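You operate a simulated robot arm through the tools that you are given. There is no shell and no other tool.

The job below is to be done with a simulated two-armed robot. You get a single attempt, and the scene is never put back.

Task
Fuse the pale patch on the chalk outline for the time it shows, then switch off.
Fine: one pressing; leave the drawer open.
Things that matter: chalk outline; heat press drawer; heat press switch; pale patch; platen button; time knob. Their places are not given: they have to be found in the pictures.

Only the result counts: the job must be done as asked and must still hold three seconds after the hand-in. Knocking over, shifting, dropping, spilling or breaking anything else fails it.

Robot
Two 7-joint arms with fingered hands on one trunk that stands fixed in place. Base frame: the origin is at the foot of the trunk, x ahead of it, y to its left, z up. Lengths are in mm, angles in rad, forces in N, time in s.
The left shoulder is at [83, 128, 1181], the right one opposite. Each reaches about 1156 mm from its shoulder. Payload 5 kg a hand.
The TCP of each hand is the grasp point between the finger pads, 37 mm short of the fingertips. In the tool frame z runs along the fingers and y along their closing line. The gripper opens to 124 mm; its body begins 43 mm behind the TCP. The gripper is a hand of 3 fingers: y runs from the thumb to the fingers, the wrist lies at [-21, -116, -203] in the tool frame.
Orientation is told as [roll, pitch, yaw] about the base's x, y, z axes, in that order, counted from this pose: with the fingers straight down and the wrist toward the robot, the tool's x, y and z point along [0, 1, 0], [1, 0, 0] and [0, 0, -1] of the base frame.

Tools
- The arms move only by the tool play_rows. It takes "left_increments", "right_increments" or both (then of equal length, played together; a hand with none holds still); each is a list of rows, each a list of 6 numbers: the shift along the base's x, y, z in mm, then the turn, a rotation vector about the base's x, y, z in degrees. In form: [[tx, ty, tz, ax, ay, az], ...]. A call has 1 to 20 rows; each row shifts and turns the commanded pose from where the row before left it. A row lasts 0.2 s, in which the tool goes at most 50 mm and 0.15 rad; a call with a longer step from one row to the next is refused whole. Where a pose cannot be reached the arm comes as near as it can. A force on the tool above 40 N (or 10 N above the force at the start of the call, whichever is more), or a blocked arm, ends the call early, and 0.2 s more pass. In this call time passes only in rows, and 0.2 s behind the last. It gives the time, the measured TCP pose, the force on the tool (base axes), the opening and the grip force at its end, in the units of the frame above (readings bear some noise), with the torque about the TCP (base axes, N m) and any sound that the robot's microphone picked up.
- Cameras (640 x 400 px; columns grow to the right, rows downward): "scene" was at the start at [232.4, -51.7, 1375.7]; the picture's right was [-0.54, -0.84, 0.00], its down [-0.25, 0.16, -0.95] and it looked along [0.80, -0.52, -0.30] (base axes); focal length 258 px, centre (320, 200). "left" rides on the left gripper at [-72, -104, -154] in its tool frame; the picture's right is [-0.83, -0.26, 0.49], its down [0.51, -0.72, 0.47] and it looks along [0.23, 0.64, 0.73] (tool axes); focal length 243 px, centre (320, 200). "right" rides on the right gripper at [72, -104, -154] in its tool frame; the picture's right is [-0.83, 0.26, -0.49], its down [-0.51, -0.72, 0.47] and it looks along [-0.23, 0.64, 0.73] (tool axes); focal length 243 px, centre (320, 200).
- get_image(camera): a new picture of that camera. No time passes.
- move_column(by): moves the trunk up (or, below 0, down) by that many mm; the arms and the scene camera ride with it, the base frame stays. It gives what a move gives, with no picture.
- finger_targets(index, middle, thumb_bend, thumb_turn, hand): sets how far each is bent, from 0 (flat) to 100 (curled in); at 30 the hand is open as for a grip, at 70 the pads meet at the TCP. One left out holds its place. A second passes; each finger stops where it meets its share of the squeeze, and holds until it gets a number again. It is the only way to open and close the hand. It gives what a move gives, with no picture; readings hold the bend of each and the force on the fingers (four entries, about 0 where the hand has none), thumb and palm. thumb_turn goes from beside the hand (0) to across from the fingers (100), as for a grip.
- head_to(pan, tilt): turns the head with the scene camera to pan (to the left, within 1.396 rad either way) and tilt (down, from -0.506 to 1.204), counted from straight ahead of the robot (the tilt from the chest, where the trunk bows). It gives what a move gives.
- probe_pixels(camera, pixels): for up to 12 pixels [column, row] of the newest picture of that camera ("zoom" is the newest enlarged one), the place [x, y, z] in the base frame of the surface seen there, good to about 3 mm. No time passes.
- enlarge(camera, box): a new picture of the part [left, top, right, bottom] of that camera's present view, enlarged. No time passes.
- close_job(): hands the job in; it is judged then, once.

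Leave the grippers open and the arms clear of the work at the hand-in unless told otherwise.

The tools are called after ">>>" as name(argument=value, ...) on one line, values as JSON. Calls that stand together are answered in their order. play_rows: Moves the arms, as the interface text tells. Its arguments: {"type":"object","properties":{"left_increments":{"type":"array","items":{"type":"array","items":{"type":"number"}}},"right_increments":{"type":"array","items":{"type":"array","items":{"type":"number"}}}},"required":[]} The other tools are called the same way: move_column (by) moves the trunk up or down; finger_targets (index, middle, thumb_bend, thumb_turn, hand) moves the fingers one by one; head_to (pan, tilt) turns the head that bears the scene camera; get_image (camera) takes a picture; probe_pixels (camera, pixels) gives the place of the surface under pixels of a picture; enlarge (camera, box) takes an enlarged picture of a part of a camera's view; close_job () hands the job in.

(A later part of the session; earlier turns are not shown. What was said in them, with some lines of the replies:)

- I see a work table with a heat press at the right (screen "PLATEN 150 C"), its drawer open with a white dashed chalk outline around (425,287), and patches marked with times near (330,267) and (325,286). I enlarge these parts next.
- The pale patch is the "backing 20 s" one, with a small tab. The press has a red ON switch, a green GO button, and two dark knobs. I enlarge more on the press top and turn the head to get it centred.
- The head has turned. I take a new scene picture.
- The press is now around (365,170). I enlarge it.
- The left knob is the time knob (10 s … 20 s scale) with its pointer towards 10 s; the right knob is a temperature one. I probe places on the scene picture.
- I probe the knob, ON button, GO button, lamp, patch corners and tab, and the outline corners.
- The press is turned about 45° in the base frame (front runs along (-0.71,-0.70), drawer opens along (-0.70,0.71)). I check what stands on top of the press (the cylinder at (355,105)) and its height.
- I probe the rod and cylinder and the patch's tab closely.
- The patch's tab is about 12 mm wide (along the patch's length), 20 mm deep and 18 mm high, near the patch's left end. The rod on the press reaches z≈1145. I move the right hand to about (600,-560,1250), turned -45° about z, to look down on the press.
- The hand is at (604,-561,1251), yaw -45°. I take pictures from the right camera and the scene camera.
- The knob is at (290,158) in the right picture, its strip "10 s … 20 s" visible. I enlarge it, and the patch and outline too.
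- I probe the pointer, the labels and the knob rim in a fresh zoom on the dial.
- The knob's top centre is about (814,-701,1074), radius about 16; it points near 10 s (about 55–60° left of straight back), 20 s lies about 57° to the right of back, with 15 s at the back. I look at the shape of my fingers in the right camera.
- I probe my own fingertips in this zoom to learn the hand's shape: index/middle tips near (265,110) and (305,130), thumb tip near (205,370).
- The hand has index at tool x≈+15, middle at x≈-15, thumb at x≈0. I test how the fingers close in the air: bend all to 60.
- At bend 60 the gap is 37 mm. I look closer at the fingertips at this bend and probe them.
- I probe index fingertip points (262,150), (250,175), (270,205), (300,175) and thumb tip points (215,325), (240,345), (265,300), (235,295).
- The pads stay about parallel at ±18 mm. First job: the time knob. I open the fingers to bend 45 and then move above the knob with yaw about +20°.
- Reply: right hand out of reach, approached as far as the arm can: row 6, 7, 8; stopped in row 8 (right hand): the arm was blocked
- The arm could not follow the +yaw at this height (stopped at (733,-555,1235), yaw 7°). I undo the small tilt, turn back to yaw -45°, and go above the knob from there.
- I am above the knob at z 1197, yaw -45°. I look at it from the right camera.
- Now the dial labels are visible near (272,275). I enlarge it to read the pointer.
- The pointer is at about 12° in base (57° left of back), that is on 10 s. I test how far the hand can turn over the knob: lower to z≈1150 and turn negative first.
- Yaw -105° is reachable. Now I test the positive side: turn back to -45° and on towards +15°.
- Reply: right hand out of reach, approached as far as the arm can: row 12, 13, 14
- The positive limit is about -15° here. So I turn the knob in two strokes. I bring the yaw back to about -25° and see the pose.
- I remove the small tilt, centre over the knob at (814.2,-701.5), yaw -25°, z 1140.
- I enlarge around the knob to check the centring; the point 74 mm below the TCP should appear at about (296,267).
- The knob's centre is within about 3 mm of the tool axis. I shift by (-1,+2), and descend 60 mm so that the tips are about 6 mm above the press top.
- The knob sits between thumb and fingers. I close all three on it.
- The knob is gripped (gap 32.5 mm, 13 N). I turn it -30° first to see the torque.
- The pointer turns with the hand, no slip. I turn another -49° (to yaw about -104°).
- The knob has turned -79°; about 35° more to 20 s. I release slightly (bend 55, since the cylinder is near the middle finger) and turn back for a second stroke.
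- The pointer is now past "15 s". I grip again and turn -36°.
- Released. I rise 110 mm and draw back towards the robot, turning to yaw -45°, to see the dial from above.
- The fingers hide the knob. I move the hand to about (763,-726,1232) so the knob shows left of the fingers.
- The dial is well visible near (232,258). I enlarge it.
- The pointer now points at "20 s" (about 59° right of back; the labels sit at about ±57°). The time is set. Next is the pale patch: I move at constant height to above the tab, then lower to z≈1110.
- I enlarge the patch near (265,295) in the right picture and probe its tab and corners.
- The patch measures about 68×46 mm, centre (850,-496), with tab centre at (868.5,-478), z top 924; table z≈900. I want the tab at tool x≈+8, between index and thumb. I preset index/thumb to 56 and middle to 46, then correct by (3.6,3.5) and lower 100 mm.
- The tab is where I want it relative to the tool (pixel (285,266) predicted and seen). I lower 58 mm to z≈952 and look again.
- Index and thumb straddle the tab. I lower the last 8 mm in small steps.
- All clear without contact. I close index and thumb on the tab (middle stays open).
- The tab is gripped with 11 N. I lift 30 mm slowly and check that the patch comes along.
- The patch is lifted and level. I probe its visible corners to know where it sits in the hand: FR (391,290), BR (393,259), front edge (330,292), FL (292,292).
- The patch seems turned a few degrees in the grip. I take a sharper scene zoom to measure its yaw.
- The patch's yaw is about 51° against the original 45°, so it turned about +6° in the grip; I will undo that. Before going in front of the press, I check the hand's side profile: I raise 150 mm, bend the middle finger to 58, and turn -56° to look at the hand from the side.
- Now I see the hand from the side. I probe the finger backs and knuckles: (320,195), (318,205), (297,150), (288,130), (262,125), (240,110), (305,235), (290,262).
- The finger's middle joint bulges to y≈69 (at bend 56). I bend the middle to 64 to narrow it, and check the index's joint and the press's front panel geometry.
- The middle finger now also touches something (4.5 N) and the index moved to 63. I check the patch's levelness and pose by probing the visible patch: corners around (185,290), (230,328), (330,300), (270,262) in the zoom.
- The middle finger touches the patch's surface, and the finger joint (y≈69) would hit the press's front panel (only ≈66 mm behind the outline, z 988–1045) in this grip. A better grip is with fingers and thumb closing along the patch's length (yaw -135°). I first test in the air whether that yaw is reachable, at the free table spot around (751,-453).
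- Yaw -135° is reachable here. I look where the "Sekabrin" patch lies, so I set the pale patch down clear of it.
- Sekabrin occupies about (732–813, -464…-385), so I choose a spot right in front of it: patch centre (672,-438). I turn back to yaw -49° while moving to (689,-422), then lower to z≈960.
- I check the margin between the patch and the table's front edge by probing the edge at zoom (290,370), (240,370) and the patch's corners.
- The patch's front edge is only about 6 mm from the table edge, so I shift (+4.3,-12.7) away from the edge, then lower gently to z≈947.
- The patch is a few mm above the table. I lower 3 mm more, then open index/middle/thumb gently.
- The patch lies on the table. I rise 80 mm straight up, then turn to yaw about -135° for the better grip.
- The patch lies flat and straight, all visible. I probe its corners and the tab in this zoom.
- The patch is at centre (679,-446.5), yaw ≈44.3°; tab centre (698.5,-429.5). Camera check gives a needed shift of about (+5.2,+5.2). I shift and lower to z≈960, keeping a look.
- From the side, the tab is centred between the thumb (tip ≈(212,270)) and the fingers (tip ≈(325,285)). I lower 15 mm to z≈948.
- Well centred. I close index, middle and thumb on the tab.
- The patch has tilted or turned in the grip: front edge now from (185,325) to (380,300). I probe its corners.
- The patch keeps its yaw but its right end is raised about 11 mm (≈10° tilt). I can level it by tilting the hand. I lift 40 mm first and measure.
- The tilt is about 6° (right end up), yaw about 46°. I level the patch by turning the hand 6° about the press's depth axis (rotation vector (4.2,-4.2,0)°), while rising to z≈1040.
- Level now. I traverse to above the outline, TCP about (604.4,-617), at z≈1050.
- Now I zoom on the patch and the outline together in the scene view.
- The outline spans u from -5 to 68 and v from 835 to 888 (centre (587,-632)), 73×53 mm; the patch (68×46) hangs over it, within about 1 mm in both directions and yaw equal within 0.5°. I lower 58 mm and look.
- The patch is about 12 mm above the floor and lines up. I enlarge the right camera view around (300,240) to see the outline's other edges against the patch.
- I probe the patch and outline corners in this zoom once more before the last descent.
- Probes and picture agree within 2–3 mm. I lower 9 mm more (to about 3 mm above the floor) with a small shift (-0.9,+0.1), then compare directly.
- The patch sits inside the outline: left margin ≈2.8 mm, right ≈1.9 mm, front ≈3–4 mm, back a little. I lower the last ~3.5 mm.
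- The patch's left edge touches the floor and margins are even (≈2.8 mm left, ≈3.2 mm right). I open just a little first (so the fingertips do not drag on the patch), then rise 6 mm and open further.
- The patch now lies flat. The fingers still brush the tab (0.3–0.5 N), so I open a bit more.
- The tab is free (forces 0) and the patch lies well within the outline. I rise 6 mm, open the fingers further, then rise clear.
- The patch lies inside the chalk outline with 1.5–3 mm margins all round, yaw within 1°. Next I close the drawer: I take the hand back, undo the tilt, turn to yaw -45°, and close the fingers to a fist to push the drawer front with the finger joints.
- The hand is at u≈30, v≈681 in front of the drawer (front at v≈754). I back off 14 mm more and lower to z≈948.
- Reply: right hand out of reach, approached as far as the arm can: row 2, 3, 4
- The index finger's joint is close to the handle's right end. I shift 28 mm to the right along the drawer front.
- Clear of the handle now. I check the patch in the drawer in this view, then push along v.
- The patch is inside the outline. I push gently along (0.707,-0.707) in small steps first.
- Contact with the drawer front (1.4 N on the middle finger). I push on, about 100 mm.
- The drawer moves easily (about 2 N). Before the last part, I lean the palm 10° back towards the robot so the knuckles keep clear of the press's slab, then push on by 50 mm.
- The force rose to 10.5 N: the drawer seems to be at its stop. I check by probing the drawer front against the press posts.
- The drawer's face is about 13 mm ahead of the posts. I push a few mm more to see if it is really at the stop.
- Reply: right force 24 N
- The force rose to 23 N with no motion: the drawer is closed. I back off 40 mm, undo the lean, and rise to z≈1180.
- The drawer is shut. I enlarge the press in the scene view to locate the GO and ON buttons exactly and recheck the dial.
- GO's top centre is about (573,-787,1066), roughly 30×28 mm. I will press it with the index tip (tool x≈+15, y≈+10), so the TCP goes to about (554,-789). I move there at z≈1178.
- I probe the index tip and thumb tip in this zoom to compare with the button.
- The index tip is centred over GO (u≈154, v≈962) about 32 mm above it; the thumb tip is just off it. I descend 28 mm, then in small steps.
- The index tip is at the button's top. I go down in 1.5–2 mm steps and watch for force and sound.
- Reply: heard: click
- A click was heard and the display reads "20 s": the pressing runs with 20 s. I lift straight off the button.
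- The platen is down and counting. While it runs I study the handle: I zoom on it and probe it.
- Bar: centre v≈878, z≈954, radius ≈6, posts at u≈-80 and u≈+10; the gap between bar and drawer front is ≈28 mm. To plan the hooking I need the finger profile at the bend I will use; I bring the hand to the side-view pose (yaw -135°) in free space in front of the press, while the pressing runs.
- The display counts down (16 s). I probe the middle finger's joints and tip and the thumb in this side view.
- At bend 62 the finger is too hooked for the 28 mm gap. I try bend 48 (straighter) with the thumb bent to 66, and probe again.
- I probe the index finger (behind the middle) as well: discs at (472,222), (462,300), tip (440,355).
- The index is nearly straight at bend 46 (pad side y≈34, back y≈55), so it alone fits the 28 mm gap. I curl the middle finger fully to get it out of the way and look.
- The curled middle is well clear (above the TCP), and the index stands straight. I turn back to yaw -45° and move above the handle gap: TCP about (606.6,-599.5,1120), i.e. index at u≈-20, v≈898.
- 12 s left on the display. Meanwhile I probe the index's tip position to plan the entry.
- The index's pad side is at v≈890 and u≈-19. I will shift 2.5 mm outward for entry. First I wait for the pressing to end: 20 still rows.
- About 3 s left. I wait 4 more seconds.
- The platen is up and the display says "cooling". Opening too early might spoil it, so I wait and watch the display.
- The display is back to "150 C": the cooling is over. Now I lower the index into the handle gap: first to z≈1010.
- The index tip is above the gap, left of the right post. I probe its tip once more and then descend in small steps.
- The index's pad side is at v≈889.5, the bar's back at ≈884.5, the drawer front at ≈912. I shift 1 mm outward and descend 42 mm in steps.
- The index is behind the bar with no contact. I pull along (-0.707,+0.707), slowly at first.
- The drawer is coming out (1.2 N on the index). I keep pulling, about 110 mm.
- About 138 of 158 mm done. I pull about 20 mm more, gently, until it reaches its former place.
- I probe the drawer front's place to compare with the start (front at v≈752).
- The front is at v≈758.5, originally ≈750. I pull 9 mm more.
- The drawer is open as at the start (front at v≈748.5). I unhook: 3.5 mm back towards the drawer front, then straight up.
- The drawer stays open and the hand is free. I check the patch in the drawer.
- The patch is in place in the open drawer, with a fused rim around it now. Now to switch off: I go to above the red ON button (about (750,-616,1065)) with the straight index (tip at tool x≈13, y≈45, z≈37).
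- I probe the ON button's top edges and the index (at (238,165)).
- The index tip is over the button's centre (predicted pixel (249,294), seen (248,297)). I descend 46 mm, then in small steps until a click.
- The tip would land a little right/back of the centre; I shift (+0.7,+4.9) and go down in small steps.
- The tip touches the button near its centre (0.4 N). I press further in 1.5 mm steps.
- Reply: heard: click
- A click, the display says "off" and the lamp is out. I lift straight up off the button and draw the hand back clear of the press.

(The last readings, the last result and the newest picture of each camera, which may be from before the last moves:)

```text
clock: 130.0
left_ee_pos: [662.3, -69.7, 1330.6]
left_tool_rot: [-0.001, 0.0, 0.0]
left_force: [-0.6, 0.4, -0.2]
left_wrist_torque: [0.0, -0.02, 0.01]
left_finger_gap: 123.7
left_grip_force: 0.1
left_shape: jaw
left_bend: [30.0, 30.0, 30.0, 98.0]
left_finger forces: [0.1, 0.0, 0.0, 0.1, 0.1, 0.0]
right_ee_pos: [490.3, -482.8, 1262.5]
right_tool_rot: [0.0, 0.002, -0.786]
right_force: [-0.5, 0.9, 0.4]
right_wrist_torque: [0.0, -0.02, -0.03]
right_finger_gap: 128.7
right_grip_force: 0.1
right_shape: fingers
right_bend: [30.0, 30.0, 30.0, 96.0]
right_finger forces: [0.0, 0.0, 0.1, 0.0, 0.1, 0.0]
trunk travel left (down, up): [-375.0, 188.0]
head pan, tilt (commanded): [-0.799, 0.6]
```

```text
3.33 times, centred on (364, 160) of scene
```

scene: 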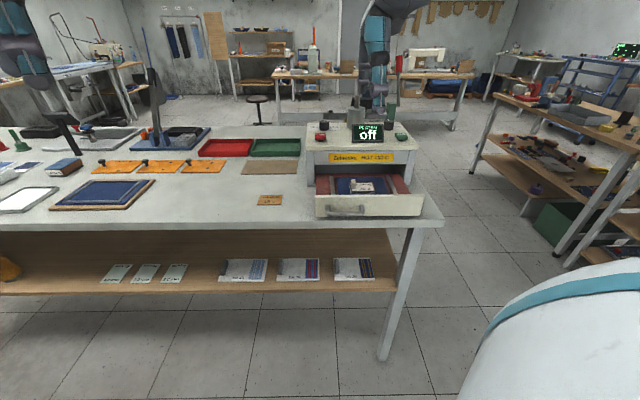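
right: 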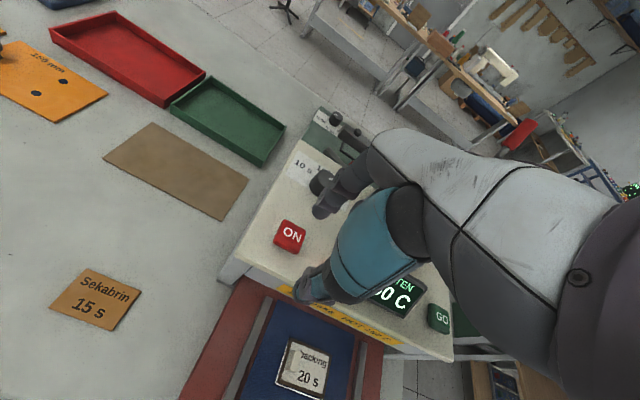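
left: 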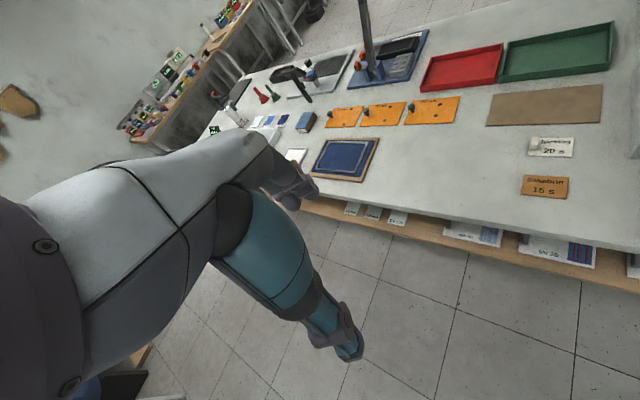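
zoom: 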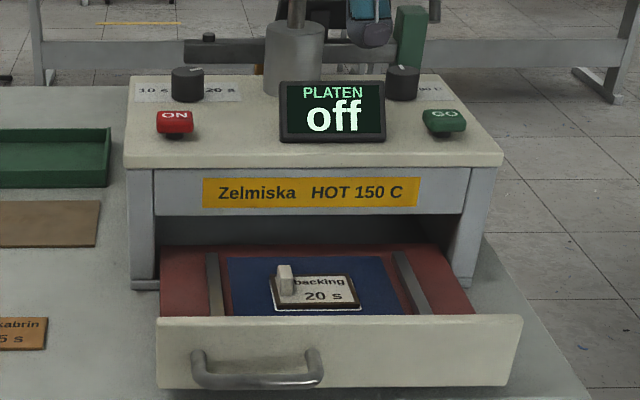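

Everything is as asked: patch fused on the outline, platen off, lamp out, drawer open. I bring the right arm back to near its start pose, well clear.

>>> play_rows(right_increments=[[-20, 2, 13, 0, 0, 7.5], [-20, 2, 13, 0, 0, 7.5], [-20, 2, 13, 0, 0, 7.5], [-20, 2, 13, 0, 0, 7.5], [-20, 2, 13, 0, 0, 7.5], [-20, 0, 13, 0, 0, 7.5]])

>>> get_image(camera="scene")

>>> enlarge(camera="scene", box=[340, 167, 388, 197])

```text
clock: 131.4
left_ee_pos: [661.1, -68.8, 1330.3]
left_tool_rot: [0.001, 0.0, -0.001]
left_force: [-0.2, 0.1, -1.1]
left_wrist_torque: [0.0, 0.0, 0.04]
left_finger_gap: 123.6
left_grip_force: 0.0
left_shape: jaw
left_bend: [30.0, 30.0, 30.0, 98.0]
left_finger forces: [0.0, 0.1, 0.0, 0.0, 0.0, 0.0]
right_ee_pos: [369.6, -473.7, 1341.0]
right_tool_rot: [0.001, 0.002, 0.003]
right_force: [-0.6, 0.4, -0.7]
right_wrist_torque: [0.01, 0.0, 0.04]
right_finger_gap: 128.8
right_grip_force: 0.0
right_shape: fingers
right_bend: [30.0, 30.0, 30.0, 96.0]
right_finger forces: [0.1, 0.0, 0.0, 0.0, 0.0, 0.0]
trunk travel left (down, up): [-375.0, 188.0]
head pan, tilt (commanded): [-0.799, 0.6]
```

```text
taken
```

scene: 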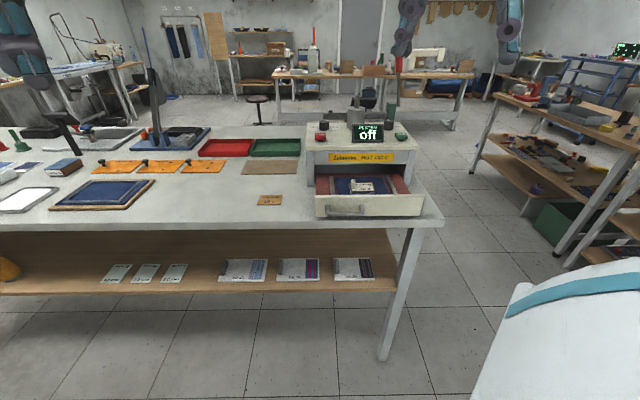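

```text
13.33 times, centred on (364, 182) of scene
```

zoom: 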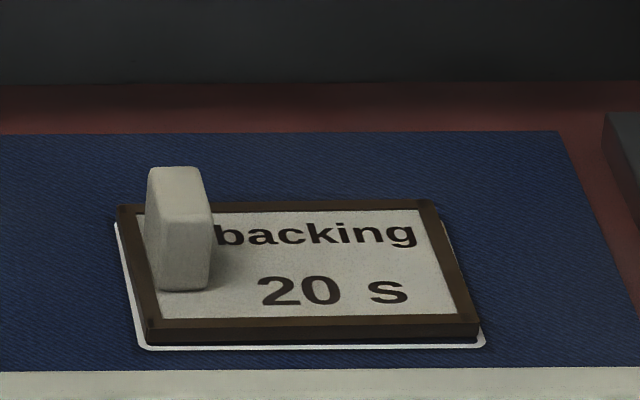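

The patch is fused on the outline, the press reads "off", the drawer is open, the hands are open and clear. I hand the job in.

>>> close_job()

```text
The job is handed in.
```

The pale patch ("backing 20 s") is fused on the chalk outline, the press is switched off, and the job is handed in. I haven't been told how it was judged.

- **Time:** I turned the time knob from 10 s to 20 s. The display read "20 s" when the press started.
- **Patch:** it lay inside the chalk outline, with roughly 1.5–3 mm clear on each side. After pressing, a dark brown rim had appeared around it. I took that as the sign it had fused, though I had nothing to compare it with.
- **Pressing:** I closed the drawer and pressed GO once. I waited out the 20 s and then the "cooling" message before opening the drawer.
- **At hand-in:** the drawer is open about as far as it was at the start, the display reads "off" and the red lamp is out. Both hands are open and clear of the work.

To get a better grip I set the pale patch down once on a clear part of the table. I saw nothing else moved or knocked.
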